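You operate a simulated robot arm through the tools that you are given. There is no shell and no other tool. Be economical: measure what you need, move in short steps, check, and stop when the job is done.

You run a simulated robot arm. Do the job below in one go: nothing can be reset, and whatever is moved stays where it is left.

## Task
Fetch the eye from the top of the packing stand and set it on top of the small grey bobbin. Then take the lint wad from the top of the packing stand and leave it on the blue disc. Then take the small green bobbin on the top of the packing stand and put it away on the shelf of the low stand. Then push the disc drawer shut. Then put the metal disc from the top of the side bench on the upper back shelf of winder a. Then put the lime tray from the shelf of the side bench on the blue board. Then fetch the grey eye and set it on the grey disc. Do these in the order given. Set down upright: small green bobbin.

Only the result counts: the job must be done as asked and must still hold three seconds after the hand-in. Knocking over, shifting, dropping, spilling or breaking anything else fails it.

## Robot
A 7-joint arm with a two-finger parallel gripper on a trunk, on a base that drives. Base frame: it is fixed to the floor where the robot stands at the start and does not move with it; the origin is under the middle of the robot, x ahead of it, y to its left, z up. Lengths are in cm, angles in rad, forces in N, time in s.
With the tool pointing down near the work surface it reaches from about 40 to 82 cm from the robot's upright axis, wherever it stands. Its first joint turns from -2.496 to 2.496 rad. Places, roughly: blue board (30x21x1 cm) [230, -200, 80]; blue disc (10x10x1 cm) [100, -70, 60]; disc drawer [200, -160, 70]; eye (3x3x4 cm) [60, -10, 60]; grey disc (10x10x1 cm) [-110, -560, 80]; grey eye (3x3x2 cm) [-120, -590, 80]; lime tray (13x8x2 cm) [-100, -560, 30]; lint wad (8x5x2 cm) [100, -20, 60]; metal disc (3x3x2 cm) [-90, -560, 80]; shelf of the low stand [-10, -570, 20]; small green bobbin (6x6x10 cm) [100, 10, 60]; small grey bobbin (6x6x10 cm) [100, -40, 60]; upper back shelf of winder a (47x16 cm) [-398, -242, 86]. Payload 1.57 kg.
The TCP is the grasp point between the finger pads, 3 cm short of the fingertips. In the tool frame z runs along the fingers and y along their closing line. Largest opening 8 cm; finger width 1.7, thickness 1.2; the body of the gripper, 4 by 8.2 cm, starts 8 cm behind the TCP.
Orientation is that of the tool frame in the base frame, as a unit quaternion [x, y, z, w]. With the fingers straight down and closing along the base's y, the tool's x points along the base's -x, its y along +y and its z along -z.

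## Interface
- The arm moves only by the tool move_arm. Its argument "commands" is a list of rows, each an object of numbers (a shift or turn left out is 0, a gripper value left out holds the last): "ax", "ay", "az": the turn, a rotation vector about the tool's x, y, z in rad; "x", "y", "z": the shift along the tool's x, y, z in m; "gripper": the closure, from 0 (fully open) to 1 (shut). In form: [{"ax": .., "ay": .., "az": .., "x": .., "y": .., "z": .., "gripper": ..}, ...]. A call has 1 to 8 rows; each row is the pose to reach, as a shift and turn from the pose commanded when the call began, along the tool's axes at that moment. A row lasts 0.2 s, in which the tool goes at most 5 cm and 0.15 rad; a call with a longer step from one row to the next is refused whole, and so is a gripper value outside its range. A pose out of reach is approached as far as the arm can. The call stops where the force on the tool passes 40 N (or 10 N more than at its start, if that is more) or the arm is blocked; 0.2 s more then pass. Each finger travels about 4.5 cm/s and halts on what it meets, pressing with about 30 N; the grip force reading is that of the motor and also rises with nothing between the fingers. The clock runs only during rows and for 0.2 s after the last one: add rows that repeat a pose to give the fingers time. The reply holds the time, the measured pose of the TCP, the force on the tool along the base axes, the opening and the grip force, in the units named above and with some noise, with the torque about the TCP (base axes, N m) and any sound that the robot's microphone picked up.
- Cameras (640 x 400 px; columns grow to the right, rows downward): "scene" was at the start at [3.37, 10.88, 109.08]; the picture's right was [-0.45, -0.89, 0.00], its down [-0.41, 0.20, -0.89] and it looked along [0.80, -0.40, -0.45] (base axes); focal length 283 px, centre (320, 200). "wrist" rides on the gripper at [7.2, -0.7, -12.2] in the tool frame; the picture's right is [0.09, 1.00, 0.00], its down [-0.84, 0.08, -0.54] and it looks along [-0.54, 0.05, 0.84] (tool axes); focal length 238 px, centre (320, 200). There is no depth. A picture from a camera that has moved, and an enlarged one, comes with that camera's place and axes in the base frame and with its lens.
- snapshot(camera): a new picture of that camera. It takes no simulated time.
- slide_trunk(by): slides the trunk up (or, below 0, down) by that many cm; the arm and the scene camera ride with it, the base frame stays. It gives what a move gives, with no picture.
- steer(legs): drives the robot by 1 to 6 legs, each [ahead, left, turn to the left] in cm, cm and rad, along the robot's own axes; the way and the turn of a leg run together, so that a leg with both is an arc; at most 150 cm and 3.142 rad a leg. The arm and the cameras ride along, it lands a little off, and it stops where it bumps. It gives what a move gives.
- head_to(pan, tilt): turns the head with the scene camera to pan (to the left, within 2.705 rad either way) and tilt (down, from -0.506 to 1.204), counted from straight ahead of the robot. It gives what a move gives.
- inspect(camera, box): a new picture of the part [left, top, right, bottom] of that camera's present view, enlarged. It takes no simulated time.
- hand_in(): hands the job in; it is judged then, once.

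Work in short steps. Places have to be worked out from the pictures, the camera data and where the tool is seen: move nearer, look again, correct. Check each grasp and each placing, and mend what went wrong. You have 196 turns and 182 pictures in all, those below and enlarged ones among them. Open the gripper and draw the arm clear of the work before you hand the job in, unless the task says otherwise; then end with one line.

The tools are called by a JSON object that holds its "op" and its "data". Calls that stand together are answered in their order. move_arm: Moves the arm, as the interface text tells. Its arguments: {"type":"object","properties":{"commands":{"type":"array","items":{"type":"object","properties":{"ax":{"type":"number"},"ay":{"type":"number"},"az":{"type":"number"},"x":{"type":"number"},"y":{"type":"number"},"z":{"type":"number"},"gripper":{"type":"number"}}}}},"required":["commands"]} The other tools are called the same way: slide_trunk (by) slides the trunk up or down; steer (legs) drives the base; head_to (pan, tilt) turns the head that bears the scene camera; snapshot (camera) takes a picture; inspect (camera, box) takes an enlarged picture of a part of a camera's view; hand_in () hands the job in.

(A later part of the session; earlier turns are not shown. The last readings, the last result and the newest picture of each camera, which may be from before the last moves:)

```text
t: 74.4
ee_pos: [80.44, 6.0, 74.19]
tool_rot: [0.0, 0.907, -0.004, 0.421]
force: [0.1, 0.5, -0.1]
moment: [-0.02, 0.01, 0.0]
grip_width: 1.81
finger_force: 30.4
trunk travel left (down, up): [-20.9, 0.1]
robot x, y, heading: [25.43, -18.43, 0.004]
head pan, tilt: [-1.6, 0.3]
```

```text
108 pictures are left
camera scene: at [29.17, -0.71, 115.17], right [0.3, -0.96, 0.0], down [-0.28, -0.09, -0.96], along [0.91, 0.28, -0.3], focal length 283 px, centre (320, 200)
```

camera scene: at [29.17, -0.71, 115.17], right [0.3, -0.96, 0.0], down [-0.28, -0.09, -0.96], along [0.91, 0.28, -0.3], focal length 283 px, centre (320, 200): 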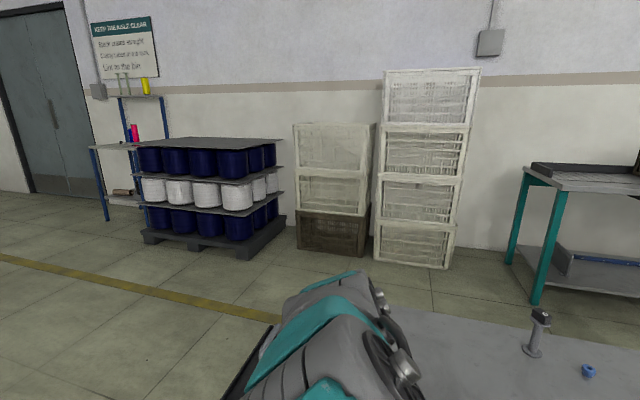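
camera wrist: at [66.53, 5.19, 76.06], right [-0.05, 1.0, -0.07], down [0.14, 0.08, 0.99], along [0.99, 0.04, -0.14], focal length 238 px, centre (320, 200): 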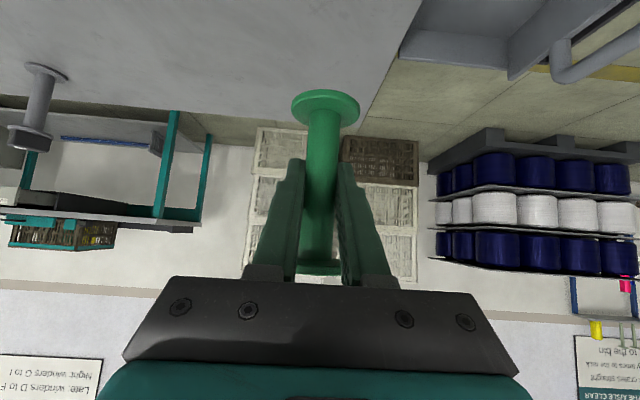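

The pan did not arrive; try again with -1.2.

{"op": "head_to", "data": {"pan": -1.2, "tilt": 0.35}}

{"op": "snapshot", "data": {"camera": "scene"}}

```text
t: 75.3
ee_pos: [80.42, 5.97, 74.3]
tool_rot: [-0.001, 0.907, -0.002, 0.422]
force: [-0.5, 0.5, -0.8]
moment: [-0.02, 0.06, 0.0]
grip_width: 1.85
finger_force: 30.2
trunk travel left (down, up): [-20.9, 0.1]
robot x, y, heading: [25.19, -18.24, 0.001]
head pan, tilt: [-1.201, 0.351]
```

```text
107 pictures are left
camera scene: at [29.22, -0.96, 114.7], right [0.27, -0.96, 0.0], down [-0.33, -0.09, -0.94], along [0.9, 0.25, -0.34], focal length 283 px, centre (320, 200)
```

scene: 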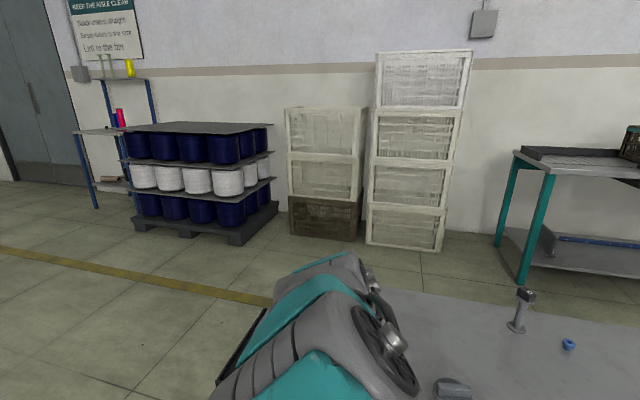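

The arm is in the head's way. I swing the arm to the right (y −26) and try again.

{"op": "move_arm", "data": {"commands": [{"y": -0.045}, {"y": -0.09}, {"y": -0.135}, {"y": -0.18}, {"y": -0.225}, {"y": -0.27}, {"y": -0.31}, {"y": -0.31}]}}

{"op": "snapshot", "data": {"camera": "scene"}}

```text
t: 77.1
ee_pos: [80.61, -24.99, 74.46]
tool_rot: [-0.002, 0.906, -0.001, 0.423]
force: [0.4, -0.1, 0.0]
moment: [0.02, 0.01, 0.02]
grip_width: 1.82
finger_force: 29.5
trunk travel left (down, up): [-20.9, 0.1]
robot x, y, heading: [25.4, -18.35, 0.002]
head pan, tilt: [-1.201, 0.351]
```

```text
106 pictures are left
camera scene: at [23.65, -12.15, 114.7], right [-0.93, -0.36, 0.0], down [-0.13, 0.32, -0.94], along [0.34, -0.87, -0.34], focal length 283 px, centre (320, 200)
```

scene: 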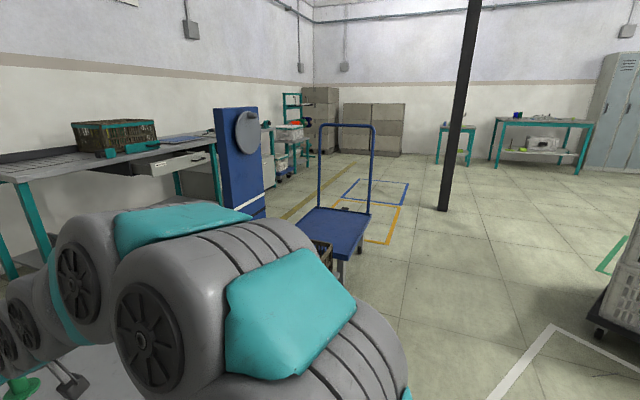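

Path is visible: pole at ≈(0,-325), a cart at right (x<-72, y≈-170…), trolley at left. I back up, turn right and go ahead ~130 cm, then look again.

{"op": "steer", "data": {"legs": [[-25, 0, 0], [0, 0, -1.571], [110, -10, 0]]}}

{"op": "head_to", "data": {"pan": -0.1, "tilt": 0.45}}

{"op": "snapshot", "data": {"camera": "scene"}}

```text
t: 88.0
ee_pos: [-15.6, -183.93, 74.38]
tool_rot: [0.641, 0.642, -0.299, 0.297]
force: [0.0, 0.5, -0.9]
moment: [0.0, -0.03, 0.0]
grip_width: 1.85
finger_force: 29.8
trunk travel left (down, up): [-20.9, 0.1]
robot x, y, heading: [-9.08, -128.84, -1.57]
head pan, tilt: [-1.201, 0.351]
```

```text
t: 89.3
ee_pos: [-15.61, -183.85, 74.35]
tool_rot: [0.642, 0.641, -0.3, 0.296]
force: [-0.3, 0.1, -0.5]
moment: [0.0, 0.02, -0.01]
grip_width: 1.84
finger_force: 30.3
trunk travel left (down, up): [-20.9, 0.1]
robot x, y, heading: [-8.92, -128.71, -1.569]
head pan, tilt: [-0.099, 0.45]
```

```text
105 pictures are left
camera scene: at [5.2, -132.72, 113.78], right [-1.0, 0.1, 0.0], down [0.04, 0.43, -0.9], along [-0.09, -0.9, -0.44], focal length 283 px, centre (320, 200)
```

scene: 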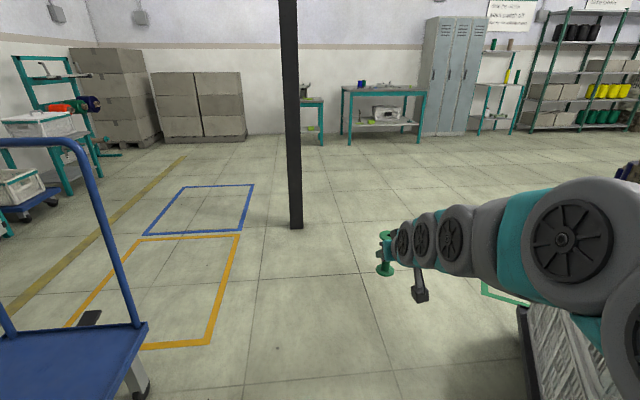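

Pole at (5,-319), cart edge x≈-82. I shift right to x≈-38 and pass between them.

{"op": "steer", "data": {"legs": [[60, -29, 0], [150, 0, 0], [80, 0, 0]]}}

{"op": "head_to", "data": {"pan": 0.0, "tilt": 0.45}}

{"op": "snapshot", "data": {"camera": "scene"}}

```text
t: 103.8
ee_pos: [-35.33, -473.07, 74.49]
tool_rot: [0.627, 0.655, -0.294, 0.303]
force: [0.5, 0.6, -0.2]
moment: [0.02, -0.01, -0.01]
grip_width: 1.86
finger_force: 29.6
trunk travel left (down, up): [-20.9, 0.1]
robot x, y, heading: [-30.85, -417.58, -1.523]
head pan, tilt: [-0.099, 0.45]
```

```text
t: 104.5
ee_pos: [-35.41, -473.06, 74.44]
tool_rot: [0.628, 0.654, -0.295, 0.303]
force: [0.3, -0.4, -0.8]
moment: [0.0, 0.02, 0.01]
grip_width: 1.83
finger_force: 29.5
trunk travel left (down, up): [-20.9, 0.1]
robot x, y, heading: [-30.72, -417.19, -1.526]
head pan, tilt: [0.0, 0.45]
```

```text
104 pictures are left
camera scene: at [-15.74, -421.05, 113.78], right [-1.0, -0.04, 0.0], down [-0.02, 0.43, -0.9], along [0.04, -0.9, -0.44], focal length 283 px, centre (320, 200)
```

scene: 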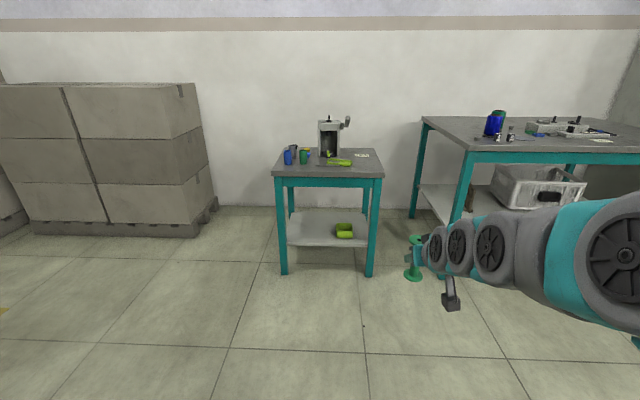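

The low stand: shelf at z≈22, opening up to z≈56, x from -39 to 11, front at y≈-552. I'll place the bobbin at about (-2, -562). Straighten and approach, leaving the arm clear of the stand.

{"op": "steer", "data": {"legs": [[0, 0, -0.045], [48, 29, 0]]}}

{"op": "slide_trunk", "data": {"by": -12}}

```text
t: 108.1
ee_pos: [-9.2, -520.01, 74.41]
tool_rot: [0.644, 0.639, -0.301, 0.295]
force: [0.1, -0.5, -0.2]
moment: [0.03, 0.04, 0.01]
grip_width: 1.83
finger_force: 30.1
trunk travel left (down, up): [-20.9, 0.1]
robot x, y, heading: [-2.44, -464.49, -1.584]
head pan, tilt: [0.0, 0.45]
```

```text
t: 109.6
ee_pos: [-9.21, -519.97, 62.41]
tool_rot: [0.643, 0.639, -0.301, 0.296]
force: [0.7, 1.1, 0.2]
moment: [0.01, -0.01, 0.01]
grip_width: 1.84
finger_force: 29.9
trunk travel left (down, up): [-8.9, 12.1]
robot x, y, heading: [-2.53, -464.66, -1.575]
head pan, tilt: [0.0, 0.45]
```

Lower the TCP to z≈31 and centre it in front of the robot.

{"op": "move_arm", "data": {"commands": [{"x": 0.0297, "y": 0.008, "z": 0.0249}, {"x": 0.0593, "y": 0.016, "z": 0.0498}, {"x": 0.089, "y": 0.024, "z": 0.0747}, {"x": 0.1187, "y": 0.032, "z": 0.0996}, {"x": 0.148, "y": 0.04, "z": 0.1245}, {"x": 0.178, "y": 0.048, "z": 0.149}, {"x": 0.207, "y": 0.056, "z": 0.174}, {"x": 0.237, "y": 0.06, "z": 0.199}]}}

{"op": "snapshot", "data": {"camera": "wrist"}}

{"op": "snapshot", "data": {"camera": "scene"}}

```text
t: 111.4
ee_pos: [-2.76, -526.01, 30.08]
tool_rot: [0.643, 0.639, -0.302, 0.295]
force: [0.1, -1.1, -1.1]
moment: [-0.01, 0.0, 0.02]
grip_width: 1.82
finger_force: 30.2
out of reach, approached as far as the arm can: row 3, 4, 5, 6, 7, 8
trunk travel left (down, up): [-8.9, 12.1]
robot x, y, heading: [-1.93, -464.58, -1.574]
head pan, tilt: [0.0, 0.45]
```

```text
103 pictures are left
camera wrist: at [-3.36, -512.11, 32.24], right [1.0, 0.05, -0.08], down [0.08, -0.12, 0.99], along [0.04, -0.99, -0.13], focal length 238 px, centre (320, 200)
```

wrist: 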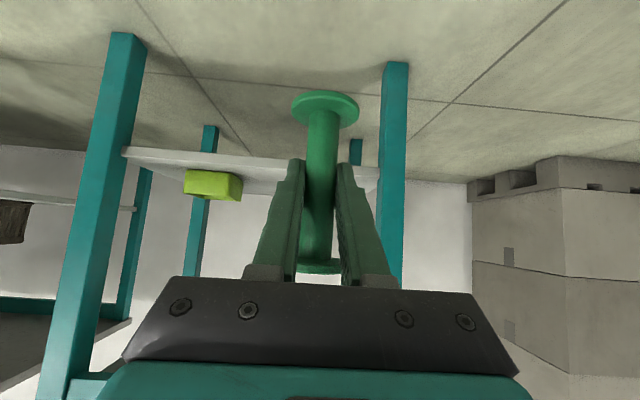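

```text
102 pictures are left
camera scene: at [12.85, -468.95, 101.76], right [-1.0, 0.01, 0.0], down [0.0, 0.44, -0.9], along [0.0, -0.9, -0.44], focal length 283 px, centre (320, 200)
```

scene: 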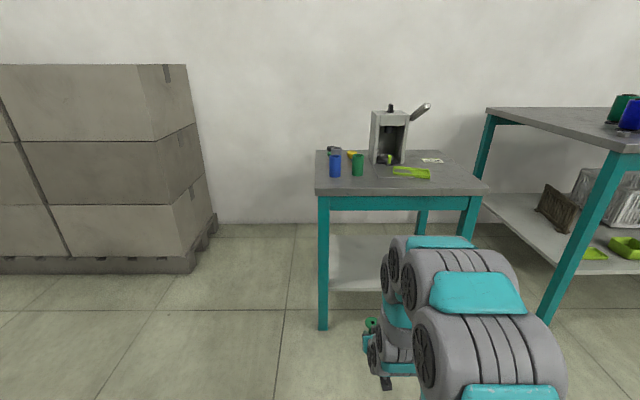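

The bobbin hangs at z 24.7 bottom, above the shelf (≈21.5). I drive ahead 28 cm to bring it over the shelf.

{"op": "steer", "data": {"legs": [[28, 0, 0]]}}

{"op": "snapshot", "data": {"camera": "wrist"}}

{"op": "snapshot", "data": {"camera": "scene"}}

```text
t: 113.4
ee_pos: [-3.27, -554.91, 30.1]
tool_rot: [0.644, 0.638, -0.301, 0.295]
force: [0.0, 0.3, -0.2]
moment: [0.02, 0.0, 0.01]
grip_width: 1.84
finger_force: 29.3
trunk travel left (down, up): [-8.9, 12.1]
robot x, y, heading: [-2.28, -493.4, -1.58]
head pan, tilt: [0.0, 0.45]
```

```text
101 pictures are left
camera wrist: at [-3.71, -540.86, 32.31], right [1.0, 0.05, -0.08], down [0.08, -0.12, 0.99], along [0.04, -0.99, -0.13], focal length 238 px, centre (320, 200)
```

wrist: 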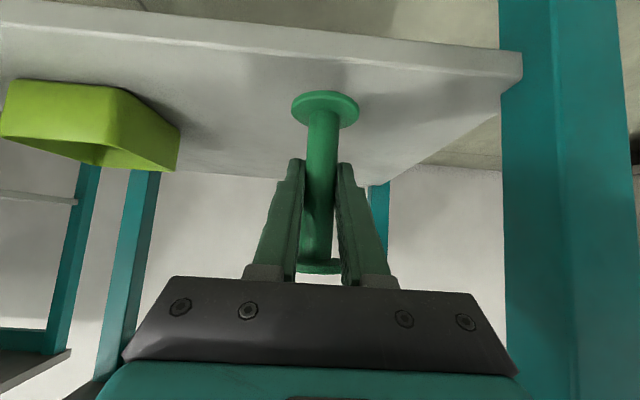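

```text
100 pictures are left
camera scene: at [12.64, -497.75, 101.78], right [-1.0, 0.01, 0.0], down [0.0, 0.44, -0.9], along [-0.01, -0.9, -0.44], focal length 283 px, centre (320, 200)
```

scene: 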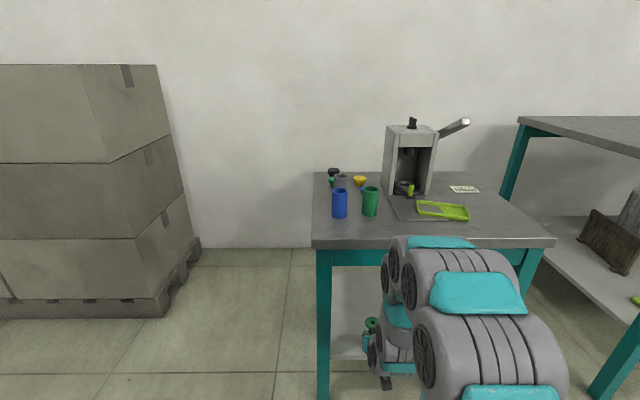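

Shelf runs y −555…−590. I move the bobbin 11 cm further in, then lower to about 1 cm above the shelf.

{"op": "move_arm", "data": {"commands": [{"x": -0.0236, "z": 0.0281}, {"x": -0.0471, "z": 0.0562}, {"x": -0.0707, "z": 0.0843}, {"x": -0.0592, "z": 0.0939}, {"x": -0.0554, "z": 0.0972}, {"x": -0.0554, "z": 0.0972}]}}

{"op": "snapshot", "data": {"camera": "wrist"}}

```text
t: 114.8
ee_pos: [-3.41, -565.76, 28.06]
tool_rot: [0.644, 0.638, -0.301, 0.295]
force: [-0.4, -0.8, 0.1]
moment: [0.03, 0.02, 0.02]
grip_width: 1.83
finger_force: 30.9
trunk travel left (down, up): [-8.9, 12.1]
robot x, y, heading: [-2.43, -493.07, -1.577]
head pan, tilt: [0.0, 0.45]
```

```text
99 pictures are left
camera wrist: at [-3.83, -551.81, 30.3], right [1.0, 0.05, -0.08], down [0.08, -0.13, 0.99], along [0.04, -0.99, -0.13], focal length 238 px, centre (320, 200)
```

wrist: 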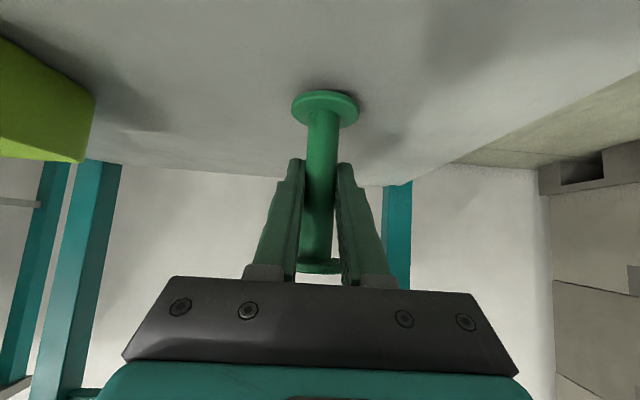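

Near the shelf. Lower in small steps feeling for contact.

{"op": "move_arm", "data": {"commands": [{"x": 0.0023, "z": 0.0019}, {"x": 0.0038, "z": 0.0032}, {"x": 0.0046, "z": 0.0039}, {"x": 0.0046, "z": 0.0039}]}}

{"op": "inspect", "data": {"camera": "wrist", "box": [272, 70, 368, 130]}}

```text
t: 115.8
ee_pos: [-3.48, -565.86, 27.49]
tool_rot: [0.644, 0.638, -0.302, 0.295]
force: [0.2, -0.5, 0.7]
moment: [-0.02, -0.04, 0.01]
grip_width: 1.81
finger_force: 30.1
trunk travel left (down, up): [-8.9, 12.1]
robot x, y, heading: [-2.23, -493.27, -1.58]
head pan, tilt: [0.0, 0.45]
```

```text
6.67 times, centred on (320, 100) of wrist
camera zoom: at [-3.88, -551.83, 29.71], right [1.0, 0.05, -0.08], down [0.08, -0.12, 0.99], along [0.04, -0.99, -0.13], focal length 1589 px, centre (320, 867)
```

zoom: 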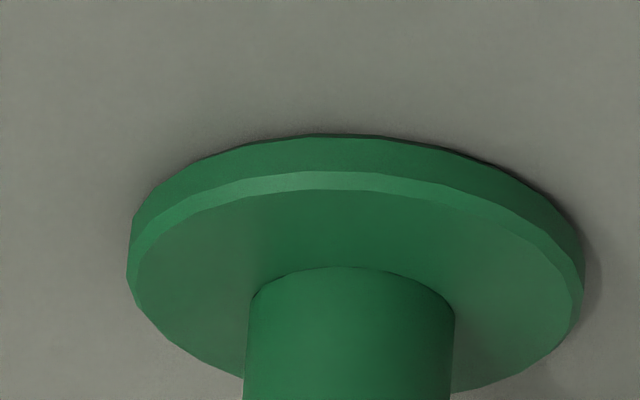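

Nearly touching. A few more millimetres.

{"op": "move_arm", "data": {"commands": [{"x": 0.0015, "z": 0.0013}, {"x": 0.0023, "z": 0.0019}, {"x": 0.0031, "z": 0.0026}, {"x": 0.0031, "z": 0.0026}]}}

{"op": "inspect", "data": {"camera": "wrist", "box": [272, 70, 368, 130]}}

```text
t: 116.8
ee_pos: [-3.38, -565.9, 27.29]
tool_rot: [0.643, 0.637, -0.303, 0.297]
force: [-0.7, -3.0, 22.4]
moment: [-0.37, -0.06, -0.01]
grip_width: 1.86
finger_force: 30.4
trunk travel left (down, up): [-8.9, 12.1]
robot x, y, heading: [-3.01, -493.14, -1.58]
head pan, tilt: [0.0, 0.45]
```

```text
6.67 times, centred on (320, 100) of wrist
camera zoom: at [-3.91, -551.95, 29.42], right [1.0, 0.05, -0.08], down [0.08, -0.12, 0.99], along [0.04, -0.99, -0.12], focal length 1589 px, centre (320, 867)
```

zoom: 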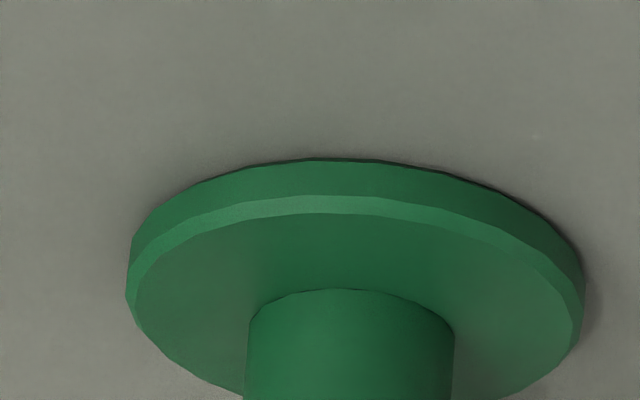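

Contact. I ease 1.5 mm, open fully, and look before withdrawing.

{"op": "move_arm", "data": {"commands": [{"x": -0.0012, "z": -0.001}, {"x": -0.0012, "z": -0.001, "gripper": 0.5}, {"x": -0.0012, "z": -0.001, "gripper": 0.0}, {"x": -0.0012, "z": -0.001, "gripper": 0.0}, {"x": -0.0012, "z": -0.001, "gripper": 0.0}, {"x": -0.0012, "z": -0.001, "gripper": 0.0}]}}

{"op": "snapshot", "data": {"camera": "wrist"}}

```text
t: 118.2
ee_pos: [-3.42, -565.71, 27.21]
tool_rot: [0.645, 0.638, -0.301, 0.295]
force: [-0.2, 0.2, -0.2]
moment: [-0.01, -0.01, 0.02]
grip_width: 8.01
finger_force: 0.2
trunk travel left (down, up): [-8.9, 12.1]
robot x, y, heading: [-2.27, -493.86, -1.582]
head pan, tilt: [0.0, 0.45]
```

```text
96 pictures are left
camera wrist: at [-3.85, -551.84, 29.43], right [1.0, 0.05, -0.08], down [0.08, -0.12, 0.99], along [0.04, -0.99, -0.13], focal length 238 px, centre (320, 200)
```

wrist: 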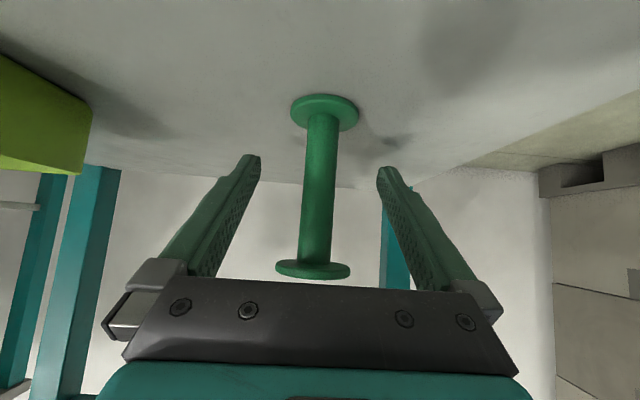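

It stands free. Withdraw straight back 15 cm.

{"op": "move_arm", "data": {"commands": [{"x": 0.0241, "z": -0.0287}, {"x": 0.0482, "z": -0.0575}, {"x": 0.0723, "z": -0.0862}, {"x": 0.0964, "z": -0.115}, {"x": 0.0964, "z": -0.115}]}}

{"op": "snapshot", "data": {"camera": "wrist"}}

```text
t: 119.4
ee_pos: [-3.35, -554.63, 26.68]
tool_rot: [0.644, 0.638, -0.302, 0.295]
force: [0.3, -1.0, -0.6]
moment: [-0.03, -0.01, 0.02]
grip_width: 8.01
finger_force: 0.1
out of reach, approached as far as the arm can: row 4, 5
trunk travel left (down, up): [-8.9, 12.1]
robot x, y, heading: [-2.7, -493.65, -1.585]
head pan, tilt: [0.0, 0.45]
```

```text
95 pictures are left
camera wrist: at [-3.73, -540.64, 28.95], right [1.0, 0.05, -0.08], down [0.08, -0.12, 0.99], along [0.04, -0.99, -0.13], focal length 238 px, centre (320, 200)
```

wrist: 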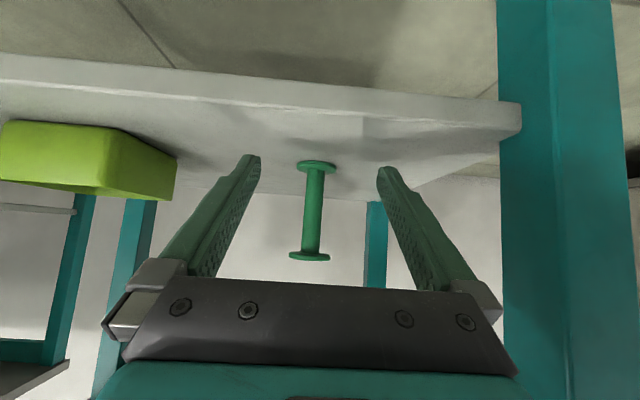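

Bobbin stands upright on the shelf. I back away, raise trunk and arm to travel height.

{"op": "steer", "data": {"legs": [[-45, 0, 0]]}}

{"op": "slide_trunk", "data": {"by": 12}}

{"op": "move_arm", "data": {"commands": [{"x": -0.0297, "y": -0.008, "z": -0.0249, "gripper": 1.0}, {"x": -0.0593, "y": -0.016, "z": -0.0498}, {"x": -0.089, "y": -0.024, "z": -0.0747}, {"x": -0.1187, "y": -0.032, "z": -0.0996}, {"x": -0.148, "y": -0.04, "z": -0.1245}, {"x": -0.178, "y": -0.048, "z": -0.149}, {"x": -0.207, "y": -0.056, "z": -0.174}, {"x": -0.237, "y": -0.06, "z": -0.199}]}}

{"op": "head_to", "data": {"pan": -1.0, "tilt": 0.4}}

{"op": "snapshot", "data": {"camera": "scene"}}

```text
t: 122.1
ee_pos: [-2.54, -509.02, 26.74]
tool_rot: [0.641, 0.641, -0.301, 0.297]
force: [-0.5, -0.3, 0.3]
moment: [0.01, -0.01, 0.0]
grip_width: 8.0
finger_force: 0.1
trunk travel left (down, up): [-8.9, 12.1]
robot x, y, heading: [-2.17, -447.95, -1.569]
head pan, tilt: [0.0, 0.45]
```

```text
t: 123.6
ee_pos: [-2.41, -509.22, 38.67]
tool_rot: [0.642, 0.641, -0.3, 0.296]
force: [-0.2, 0.0, 0.0]
moment: [0.0, 0.0, -0.02]
grip_width: 8.03
finger_force: 0.0
trunk travel left (down, up): [-20.9, 0.1]
robot x, y, heading: [-2.17, -447.77, -1.567]
head pan, tilt: [0.0, 0.45]
```

```text
t: 125.4
ee_pos: [-8.34, -509.23, 69.67]
tool_rot: [0.642, 0.642, -0.299, 0.296]
force: [1.2, 0.3, 0.3]
moment: [-0.01, 0.0, 0.0]
grip_width: 0.0
finger_force: 21.6
trunk travel left (down, up): [-20.9, 0.1]
robot x, y, heading: [-1.99, -448.1, -1.568]
head pan, tilt: [0.0, 0.45]
```

```text
t: 126.7
ee_pos: [-8.26, -509.21, 69.67]
tool_rot: [0.641, 0.641, -0.3, 0.296]
force: [-0.3, -0.3, 0.1]
moment: [-0.02, 0.02, 0.01]
grip_width: 0.0
finger_force: 21.1
trunk travel left (down, up): [-20.9, 0.1]
robot x, y, heading: [-2.22, -448.03, -1.571]
head pan, tilt: [-1.0, 0.4]
```

```text
94 pictures are left
camera scene: at [5.08, -448.02, 114.24], right [-0.54, 0.84, 0.0], down [0.33, 0.21, -0.92], along [-0.77, -0.5, -0.39], focal length 283 px, centre (320, 200)
```

scene: 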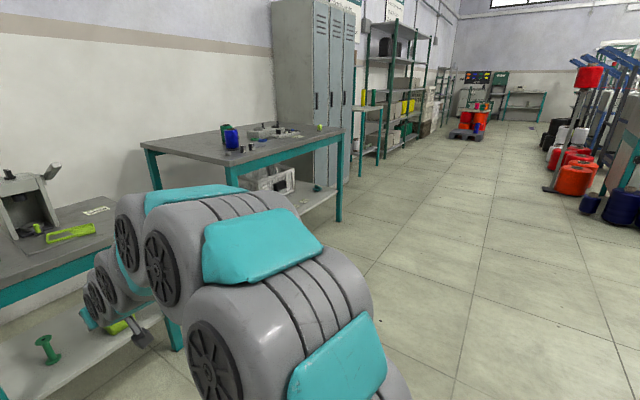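

Clear. I turn left to face +x, move ahead and strafe toward the drawer bench, then look.

{"op": "steer", "data": {"legs": [[0, 0, 1.571], [90, 0, 0], [0, 140, 0]]}}

{"op": "head_to", "data": {"pan": 0.5, "tilt": 0.4}}

{"op": "snapshot", "data": {"camera": "scene"}}

```text
t: 141.9
ee_pos: [147.42, -310.27, 69.71]
tool_rot: [-0.009, 0.907, 0.002, 0.422]
force: [-0.3, 0.6, -0.3]
moment: [-0.02, 0.03, -0.01]
grip_width: 0.0
finger_force: 21.6
trunk travel left (down, up): [-20.9, 0.1]
robot x, y, heading: [86.0, -305.51, 0.019]
head pan, tilt: [-1.0, 0.4]
```

```text
t: 143.5
ee_pos: [147.47, -310.27, 69.75]
tool_rot: [-0.009, 0.907, 0.002, 0.422]
force: [-0.4, -0.7, -0.5]
moment: [-0.01, -0.02, -0.02]
grip_width: 0.0
finger_force: 21.1
trunk travel left (down, up): [-20.9, 0.1]
robot x, y, heading: [85.73, -305.53, 0.017]
head pan, tilt: [0.499, 0.4]
```

```text
93 pictures are left
camera scene: at [88.89, -286.19, 114.24], right [0.5, -0.87, 0.0], down [-0.34, -0.19, -0.92], along [0.8, 0.46, -0.39], focal length 283 px, centre (320, 200)
```

scene: 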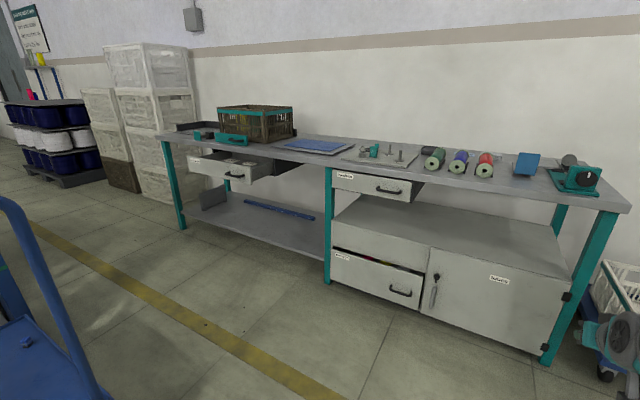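

Several drawers; I read their labels.

{"op": "inspect", "data": {"camera": "scene", "box": [170, 130, 330, 230]}}

{"op": "inspect", "data": {"camera": "scene", "box": [320, 140, 480, 310]}}

```text
4.00 times, centred on (250, 180) of scene
camera zoom: at [88.89, -286.19, 114.24], right [0.5, -0.87, 0.0], down [-0.34, -0.19, -0.92], along [0.8, 0.46, -0.39], focal length 1134 px, centre (600, 280)
```

zoom: 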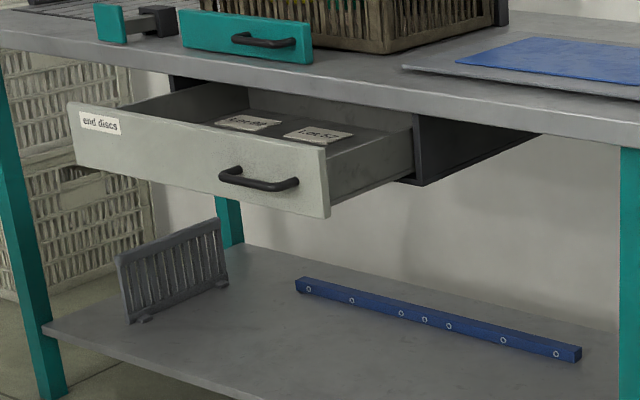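

```text
2.35 times, centred on (400, 225) of scene
camera zoom: at [88.89, -286.19, 114.24], right [0.5, -0.87, 0.0], down [-0.34, -0.19, -0.92], along [0.8, 0.46, -0.39], focal length 667 px, centre (132, 141)
```

zoom: 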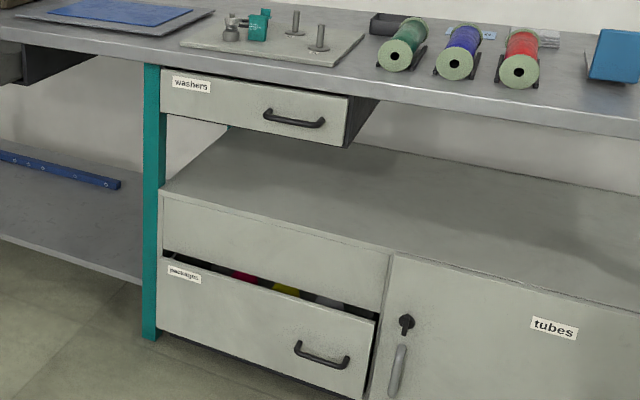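

The left "end discs" drawer is the open one. I look further left for the pillar and the aisle.

{"op": "head_to", "data": {"pan": 1.3, "tilt": 0.5}}

{"op": "snapshot", "data": {"camera": "scene"}}

```text
t: 144.7
ee_pos: [147.28, -310.34, 69.71]
tool_rot: [-0.009, 0.907, 0.001, 0.421]
force: [-1.0, -0.1, 0.3]
moment: [0.0, -0.01, 0.0]
grip_width: 0.0
finger_force: 21.0
trunk travel left (down, up): [-20.9, 0.1]
robot x, y, heading: [86.32, -305.62, 0.02]
head pan, tilt: [1.3, 0.499]
```

```text
90 pictures are left
camera scene: at [83.11, -281.97, 113.33], right [0.97, -0.25, 0.0], down [-0.12, -0.46, -0.88], along [0.22, 0.85, -0.48], focal length 283 px, centre (320, 200)
```

scene: 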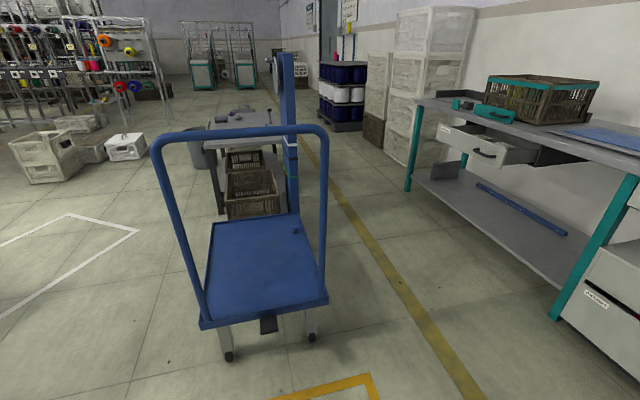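

The aisle is clear. I go ahead 42 and left 85, staying clear of the drawers, then look again.

{"op": "steer", "data": {"legs": [[42, 0, -0.02], [0, 85, 0]]}}

{"op": "head_to", "data": {"pan": 0.5, "tilt": 0.6}}

{"op": "snapshot", "data": {"camera": "scene"}}

{"op": "snapshot", "data": {"camera": "wrist"}}

```text
t: 151.4
ee_pos: [189.75, -226.02, 69.72]
tool_rot: [0.005, 0.906, -0.005, 0.422]
force: [-0.2, -0.1, -0.8]
moment: [-0.04, 0.01, -0.02]
grip_width: 0.01
finger_force: 21.3
trunk travel left (down, up): [-20.9, 0.1]
robot x, y, heading: [128.96, -219.5, -0.008]
head pan, tilt: [1.3, 0.499]
```

```text
t: 152.5
ee_pos: [189.82, -225.94, 69.69]
tool_rot: [0.004, 0.907, -0.004, 0.421]
force: [-0.5, 0.4, 0.8]
moment: [0.02, 0.01, 0.0]
grip_width: 0.0
finger_force: 21.0
trunk travel left (down, up): [-20.9, 0.1]
robot x, y, heading: [128.64, -219.41, -0.009]
head pan, tilt: [0.499, 0.6]
```

```text
89 pictures are left
camera scene: at [131.71, -200.29, 112.42], right [0.47, -0.88, 0.0], down [-0.5, -0.27, -0.83], along [0.73, 0.39, -0.56], focal length 283 px, centre (320, 200)
```

scene: 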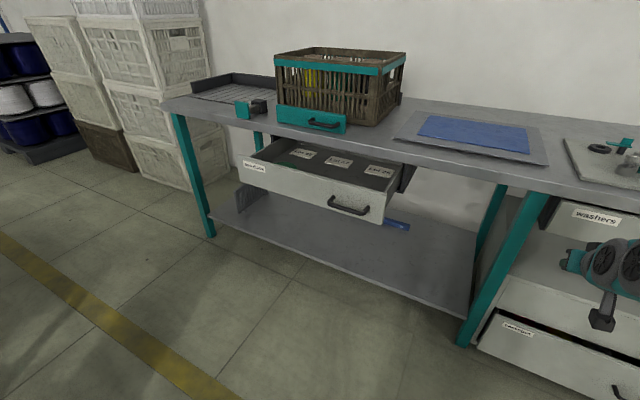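

```text
88 pictures are left
camera wrist: at [175.85, -226.4, 71.95], right [-0.05, 1.0, -0.07], down [0.13, 0.08, 0.99], along [0.99, 0.04, -0.13], focal length 238 px, centre (320, 200)
```

wrist: 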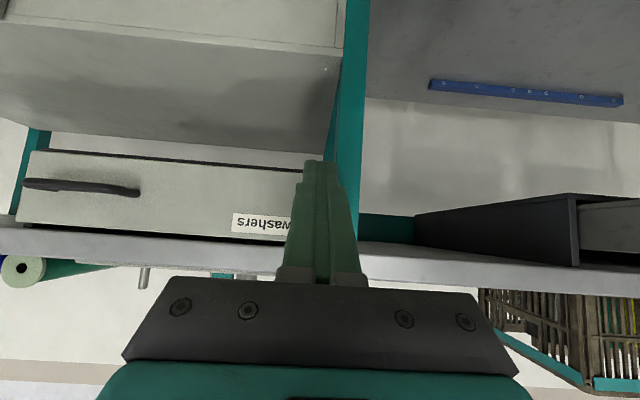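

Drawer face is at x≈189, y −145…−187, z 66–76; bench front ≈206. I retract the arm 9 cm before driving left in front of it.

{"op": "move_arm", "data": {"commands": [{"x": 0.02, "z": -0.024}, {"x": 0.04, "z": -0.048}, {"x": 0.0578, "z": -0.069}, {"x": 0.0578, "z": -0.069}]}}

{"op": "snapshot", "data": {"camera": "scene"}}

```text
t: 153.5
ee_pos: [180.72, -225.92, 69.45]
tool_rot: [0.005, 0.907, -0.005, 0.422]
force: [0.5, -0.1, -0.1]
moment: [0.01, 0.0, -0.02]
grip_width: 0.0
finger_force: 21.3
trunk travel left (down, up): [-20.9, 0.1]
robot x, y, heading: [128.74, -219.41, -0.01]
head pan, tilt: [0.499, 0.6]
```

```text
87 pictures are left
camera scene: at [131.71, -200.3, 112.42], right [0.47, -0.88, 0.0], down [-0.5, -0.27, -0.83], along [0.73, 0.39, -0.56], focal length 283 px, centre (320, 200)
```

scene: 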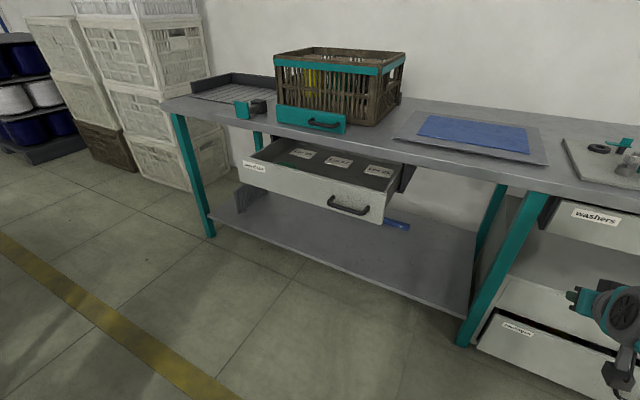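

Arm retracted to f≈52. I drive left 62 cm (2 cm ahead) to face the drawer panel.

{"op": "steer", "data": {"legs": [[2, 62, 0.009]]}}

{"op": "snapshot", "data": {"camera": "wrist"}}

{"op": "head_to", "data": {"pan": 0.0, "tilt": 0.6}}

{"op": "snapshot", "data": {"camera": "scene"}}

```text
t: 157.0
ee_pos: [182.63, -162.12, 69.64]
tool_rot: [-0.008, 0.907, 0.001, 0.422]
force: [0.2, -0.1, 0.3]
moment: [0.02, 0.01, -0.01]
grip_width: 0.02
finger_force: 21.0
trunk travel left (down, up): [-20.9, 0.1]
robot x, y, heading: [130.34, -156.94, 0.019]
head pan, tilt: [0.499, 0.6]
```

```text
86 pictures are left
camera wrist: at [168.65, -163.01, 71.84], right [-0.07, 0.99, -0.08], down [0.12, 0.08, 0.99], along [0.99, 0.06, -0.13], focal length 238 px, centre (320, 200)
```

wrist: 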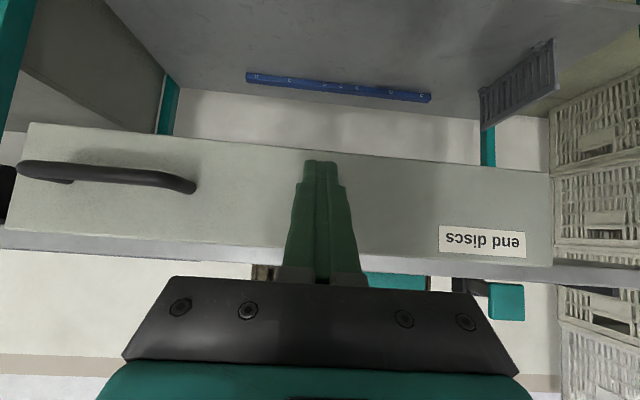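

```text
t: 157.9
ee_pos: [182.51, -162.18, 69.53]
tool_rot: [-0.008, 0.907, 0.002, 0.421]
force: [0.1, -0.2, 0.9]
moment: [0.01, 0.01, -0.02]
grip_width: 0.0
finger_force: 21.2
trunk travel left (down, up): [-20.9, 0.1]
robot x, y, heading: [130.09, -156.94, 0.021]
head pan, tilt: [0.0, 0.6]
```

```text
85 pictures are left
camera scene: at [134.04, -142.15, 112.42], right [0.02, -1.0, 0.0], down [-0.56, -0.01, -0.83], along [0.82, 0.02, -0.56], focal length 283 px, centre (320, 200)
```

scene: 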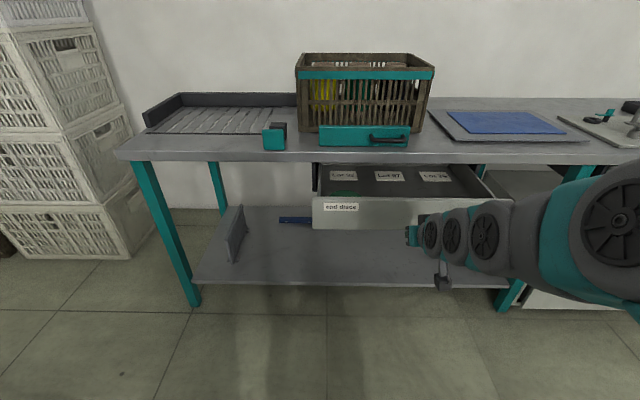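

Tips face the panel beside the handle. I push forward 18 cm.

{"op": "move_arm", "data": {"commands": [{"x": -0.0193, "z": 0.023}, {"x": -0.0321, "z": 0.0383}, {"x": -0.0482, "z": 0.0575}, {"x": -0.0643, "z": 0.0766}, {"x": -0.0803, "z": 0.0958}, {"x": -0.0964, "z": 0.1149}, {"x": -0.1157, "z": 0.1379}]}}

{"op": "snapshot", "data": {"camera": "scene"}}

```text
t: 159.6
ee_pos: [200.76, -161.99, 69.79]
tool_rot: [-0.008, 0.906, 0.002, 0.422]
force: [-0.1, -0.2, -0.4]
moment: [-0.03, -0.01, 0.0]
grip_width: 0.0
finger_force: 21.4
trunk travel left (down, up): [-20.9, 0.1]
robot x, y, heading: [130.37, -157.1, 0.021]
head pan, tilt: [0.0, 0.6]
```

```text
84 pictures are left
camera scene: at [134.05, -142.16, 112.42], right [0.02, -1.0, 0.0], down [-0.56, -0.01, -0.83], along [0.82, 0.02, -0.56], focal length 283 px, centre (320, 200)
```

scene: 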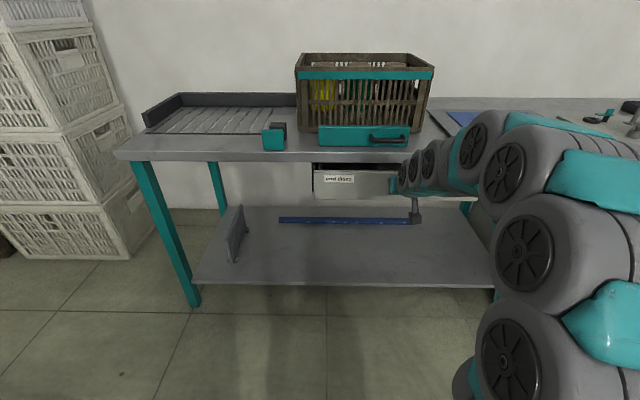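

The drawer slides in. I push on until it stops.

{"op": "move_arm", "data": {"commands": [{"x": -0.0064, "z": 0.0077}, {"x": -0.0129, "z": 0.0153}, {"x": -0.0193, "z": 0.023}, {"x": -0.0257, "z": 0.0306}, {"x": -0.0321, "z": 0.0383}, {"x": -0.0386, "z": 0.046}, {"x": -0.045, "z": 0.0536}, {"x": -0.0514, "z": 0.0613}]}}

{"op": "inspect", "data": {"camera": "scene", "box": [280, 120, 440, 230]}}

{"op": "snapshot", "data": {"camera": "wrist"}}

```text
t: 160.7
ee_pos: [204.73, -161.88, 69.45]
tool_rot: [-0.008, 0.909, 0.001, 0.416]
force: [-21.9, 0.1, 8.6]
moment: [0.08, 0.05, -0.01]
grip_width: 0.0
finger_force: 21.8
trunk travel left (down, up): [-20.9, 0.1]
robot x, y, heading: [130.06, -156.85, 0.015]
head pan, tilt: [0.0, 0.6]
stopped in row 5: the force on the tool passed its limit at 63 N (the readings are from after the stop); the commanded pose is now the measured one
```

```text
3.64 times, centred on (360, 175) of scene
camera zoom: at [133.86, -142.16, 112.44], right [0.02, -1.0, 0.0], down [-0.56, -0.01, -0.83], along [0.83, 0.01, -0.56], focal length 1030 px, centre (174, 291)
```

zoom: 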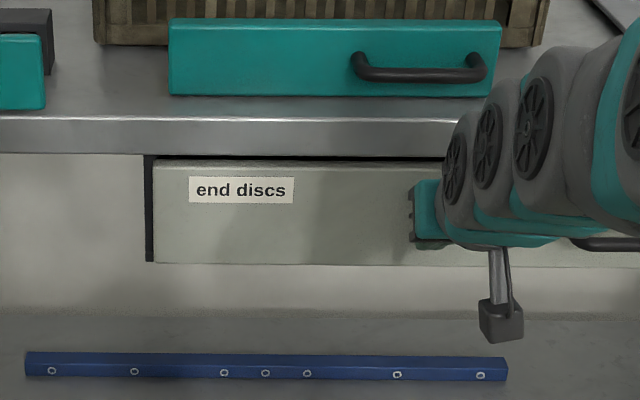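

```text
82 pictures are left
camera wrist: at [190.81, -162.67, 71.78], right [-0.08, 0.99, -0.07], down [0.13, 0.08, 0.99], along [0.99, 0.07, -0.14], focal length 238 px, centre (320, 200)
```

wrist: 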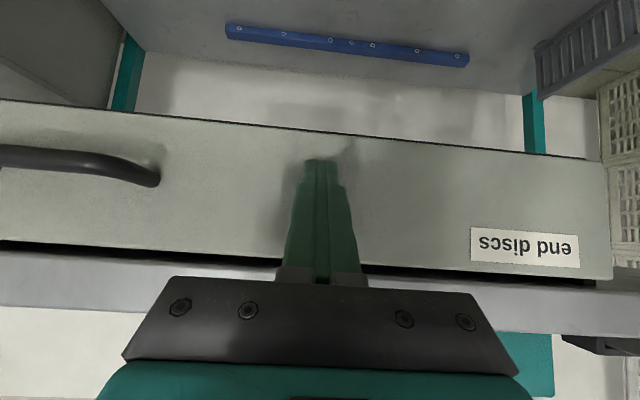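

It stopped at 63 N. I push once more gently to confirm it is at its end.

{"op": "move_arm", "data": {"commands": [{"x": -0.0032, "z": 0.0038, "ay": -0.012}, {"x": -0.0064, "z": 0.0077, "ay": -0.012}, {"x": -0.0096, "z": 0.0115, "ay": -0.012}]}}

{"op": "head_to", "data": {"pan": 0.6, "tilt": 0.6}}

{"op": "snapshot", "data": {"camera": "scene"}}

```text
t: 161.0
ee_pos: [204.69, -161.72, 69.23]
tool_rot: [-0.009, 0.909, 0.003, 0.416]
force: [-19.7, -0.3, 7.9]
moment: [0.02, 0.04, -0.05]
grip_width: 0.0
finger_force: 20.8
trunk travel left (down, up): [-20.9, 0.1]
robot x, y, heading: [130.04, -157.39, 0.017]
head pan, tilt: [0.0, 0.6]
stopped in row 1: the force on the tool passed its limit at 51 N (the readings are from after the stop); the commanded pose is now the measured one
```

```text
t: 162.0
ee_pos: [204.76, -161.84, 69.2]
tool_rot: [-0.009, 0.909, 0.002, 0.416]
force: [-31.5, 0.5, 5.1]
moment: [0.11, 0.27, 0.0]
grip_width: 0.01
finger_force: 21.2
trunk travel left (down, up): [-20.9, 0.1]
robot x, y, heading: [130.19, -157.36, 0.015]
head pan, tilt: [0.6, 0.6]
```

```text
81 pictures are left
camera scene: at [132.19, -137.2, 112.42], right [0.58, -0.82, 0.0], down [-0.46, -0.33, -0.83], along [0.67, 0.48, -0.56], focal length 283 px, centre (320, 200)
```

scene: 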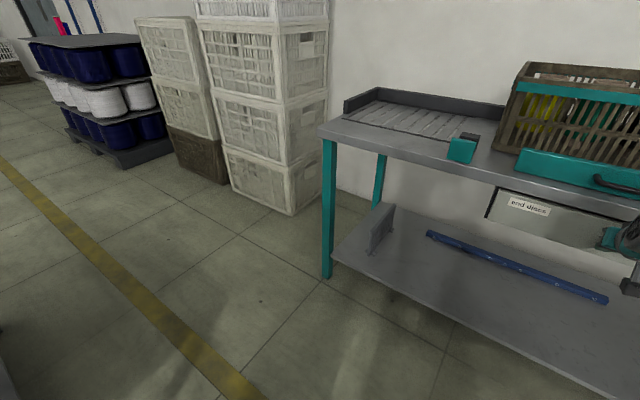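

It is at its stop. I retract the arm and check the drawer.

{"op": "move_arm", "data": {"commands": [{"x": 0.0257, "z": -0.0306}, {"x": 0.0514, "z": -0.0613}, {"x": 0.0771, "z": -0.0919}, {"x": 0.1028, "z": -0.1226}, {"x": 0.1285, "z": -0.1532}]}}

{"op": "snapshot", "data": {"camera": "wrist"}}

```text
t: 163.2
ee_pos: [184.77, -162.12, 69.65]
tool_rot: [-0.009, 0.909, 0.002, 0.417]
force: [0.8, 0.4, -0.2]
moment: [-0.04, -0.01, 0.03]
grip_width: 0.0
finger_force: 21.0
trunk travel left (down, up): [-20.9, 0.1]
robot x, y, heading: [130.08, -157.6, 0.014]
head pan, tilt: [0.6, 0.6]
```

```text
80 pictures are left
camera wrist: at [170.85, -162.94, 72.05], right [-0.08, 0.99, -0.07], down [0.13, 0.08, 0.99], along [0.99, 0.07, -0.14], focal length 238 px, centre (320, 200)
```

wrist: 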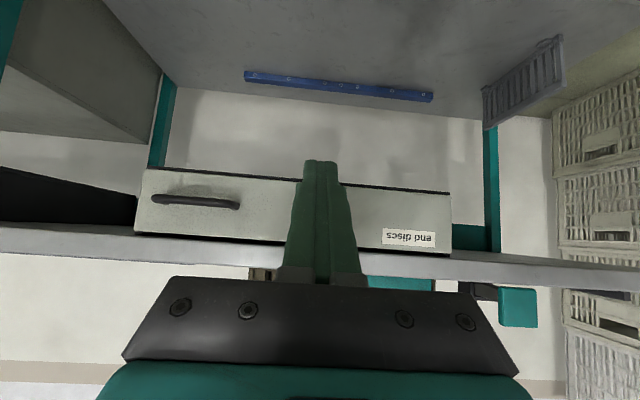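

Drawer shut. Now drive back to the side bench for the metal disc, retracing my path.

{"op": "steer", "data": {"legs": [[0, -148, -0.014], [-45, 0, 0], [0, -135, 0], [0, 0, -1.571], [0, -150, 0], [0, -20, 0]]}}

{"op": "head_to", "data": {"pan": -0.2, "tilt": 0.45}}

{"op": "snapshot", "data": {"camera": "scene"}}

```text
t: 191.3
ee_pos: [-88.49, -499.7, 69.65]
tool_rot: [0.639, 0.646, -0.295, 0.296]
force: [0.2, 0.3, -0.3]
moment: [-0.01, 0.0, 0.01]
grip_width: 0.0
finger_force: 20.7
trunk travel left (down, up): [-20.9, 0.1]
robot x, y, heading: [-82.81, -445.27, -1.557]
head pan, tilt: [0.6, 0.6]
```

```text
t: 192.5
ee_pos: [-88.39, -499.74, 69.67]
tool_rot: [0.64, 0.646, -0.294, 0.294]
force: [0.9, -0.6, 0.5]
moment: [0.02, 0.03, 0.01]
grip_width: 0.0
finger_force: 21.0
trunk travel left (down, up): [-20.9, 0.1]
robot x, y, heading: [-82.98, -445.31, -1.563]
head pan, tilt: [-0.201, 0.45]
```

```text
79 pictures are left
camera scene: at [-69.72, -449.17, 113.77], right [-0.98, 0.19, 0.0], down [0.08, 0.43, -0.9], along [-0.17, -0.88, -0.44], focal length 283 px, centre (320, 200)
```

scene: 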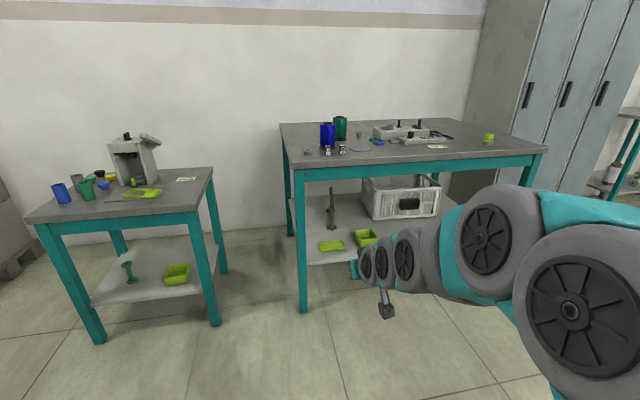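

Now zoom on the side bench's top and shelf.

{"op": "inspect", "data": {"camera": "scene", "box": [290, 105, 450, 175]}}

{"op": "inspect", "data": {"camera": "scene", "box": [290, 180, 450, 280]}}

```text
4.00 times, centred on (370, 140) of scene
camera zoom: at [-69.72, -449.17, 113.77], right [-0.98, 0.19, 0.0], down [0.08, 0.43, -0.9], along [-0.17, -0.88, -0.44], focal length 1134 px, centre (120, 440)
```

zoom: 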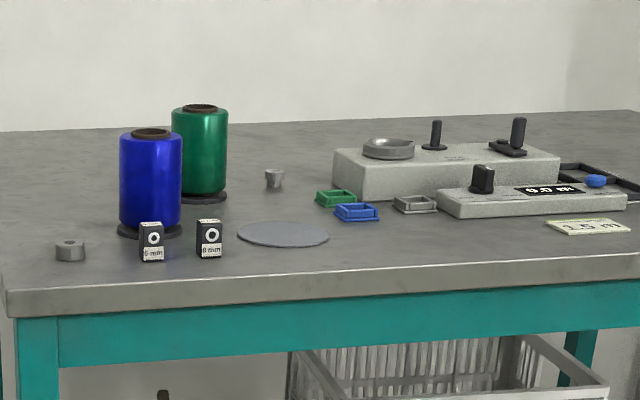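

```text
4.00 times, centred on (370, 230) of scene
camera zoom: at [-69.72, -449.17, 113.77], right [-0.98, 0.19, 0.0], down [0.08, 0.43, -0.9], along [-0.17, -0.88, -0.44], focal length 1134 px, centre (120, 80)
```

zoom: 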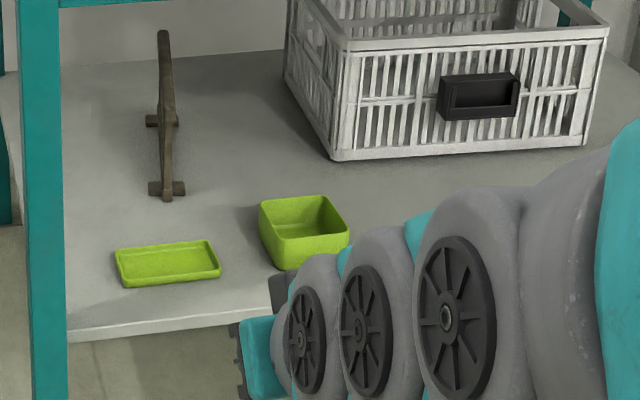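

Metal disc ≈(-86.5,-562), bench top z≈79.6, grey disc (-111,-567), grey eye (-117.6,-589). I raise the arm to z≈91 (keeping the 50° lean), open it, and drive 45 cm nearer.

{"op": "move_arm", "data": {"commands": [{"x": -0.0306, "z": -0.0257, "gripper": 0.3}, {"x": -0.0613, "z": -0.0514}, {"x": -0.0919, "z": -0.0771}, {"x": -0.1226, "y": 0.01, "z": -0.1028}, {"x": -0.1609, "y": 0.019, "z": -0.135}, {"x": -0.1609, "y": 0.019, "z": -0.135}]}}

{"op": "steer", "data": {"legs": [[42, 0, -0.01]]}}

{"op": "snapshot", "data": {"camera": "wrist"}}

{"op": "snapshot", "data": {"camera": "scene"}}

```text
refused: row 5 steps farther than a row can; nothing moved
```

```text
t: 195.1
ee_pos: [-88.9, -542.41, 69.72]
tool_rot: [0.643, 0.642, -0.297, 0.294]
force: [0.6, 0.0, -0.4]
moment: [0.03, -0.03, -0.02]
grip_width: 0.01
finger_force: 21.0
trunk travel left (down, up): [-20.9, 0.1]
robot x, y, heading: [-82.89, -488.1, -1.57]
head pan, tilt: [-0.201, 0.45]
```

```text
76 pictures are left
camera wrist: at [-89.53, -528.55, 72.03], right [1.0, 0.06, -0.07], down [0.08, -0.14, 0.99], along [0.05, -0.99, -0.14], focal length 238 px, centre (320, 200)
```

wrist: 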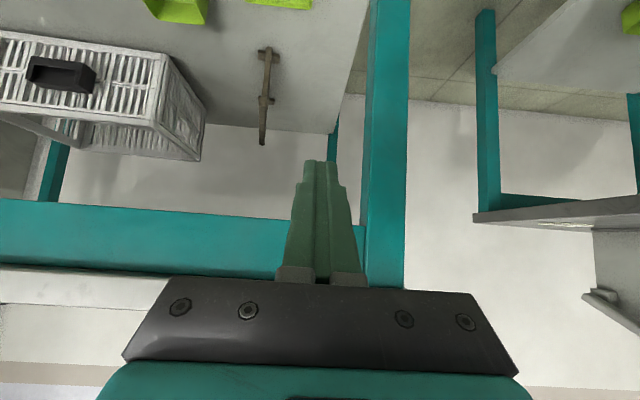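

```text
75 pictures are left
camera scene: at [-69.59, -492.06, 113.78], right [-0.98, 0.2, 0.0], down [0.09, 0.43, -0.9], along [-0.18, -0.88, -0.44], focal length 283 px, centre (320, 200)
```

scene: 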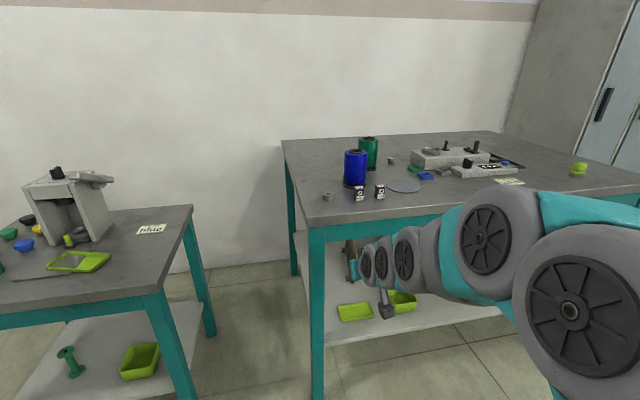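

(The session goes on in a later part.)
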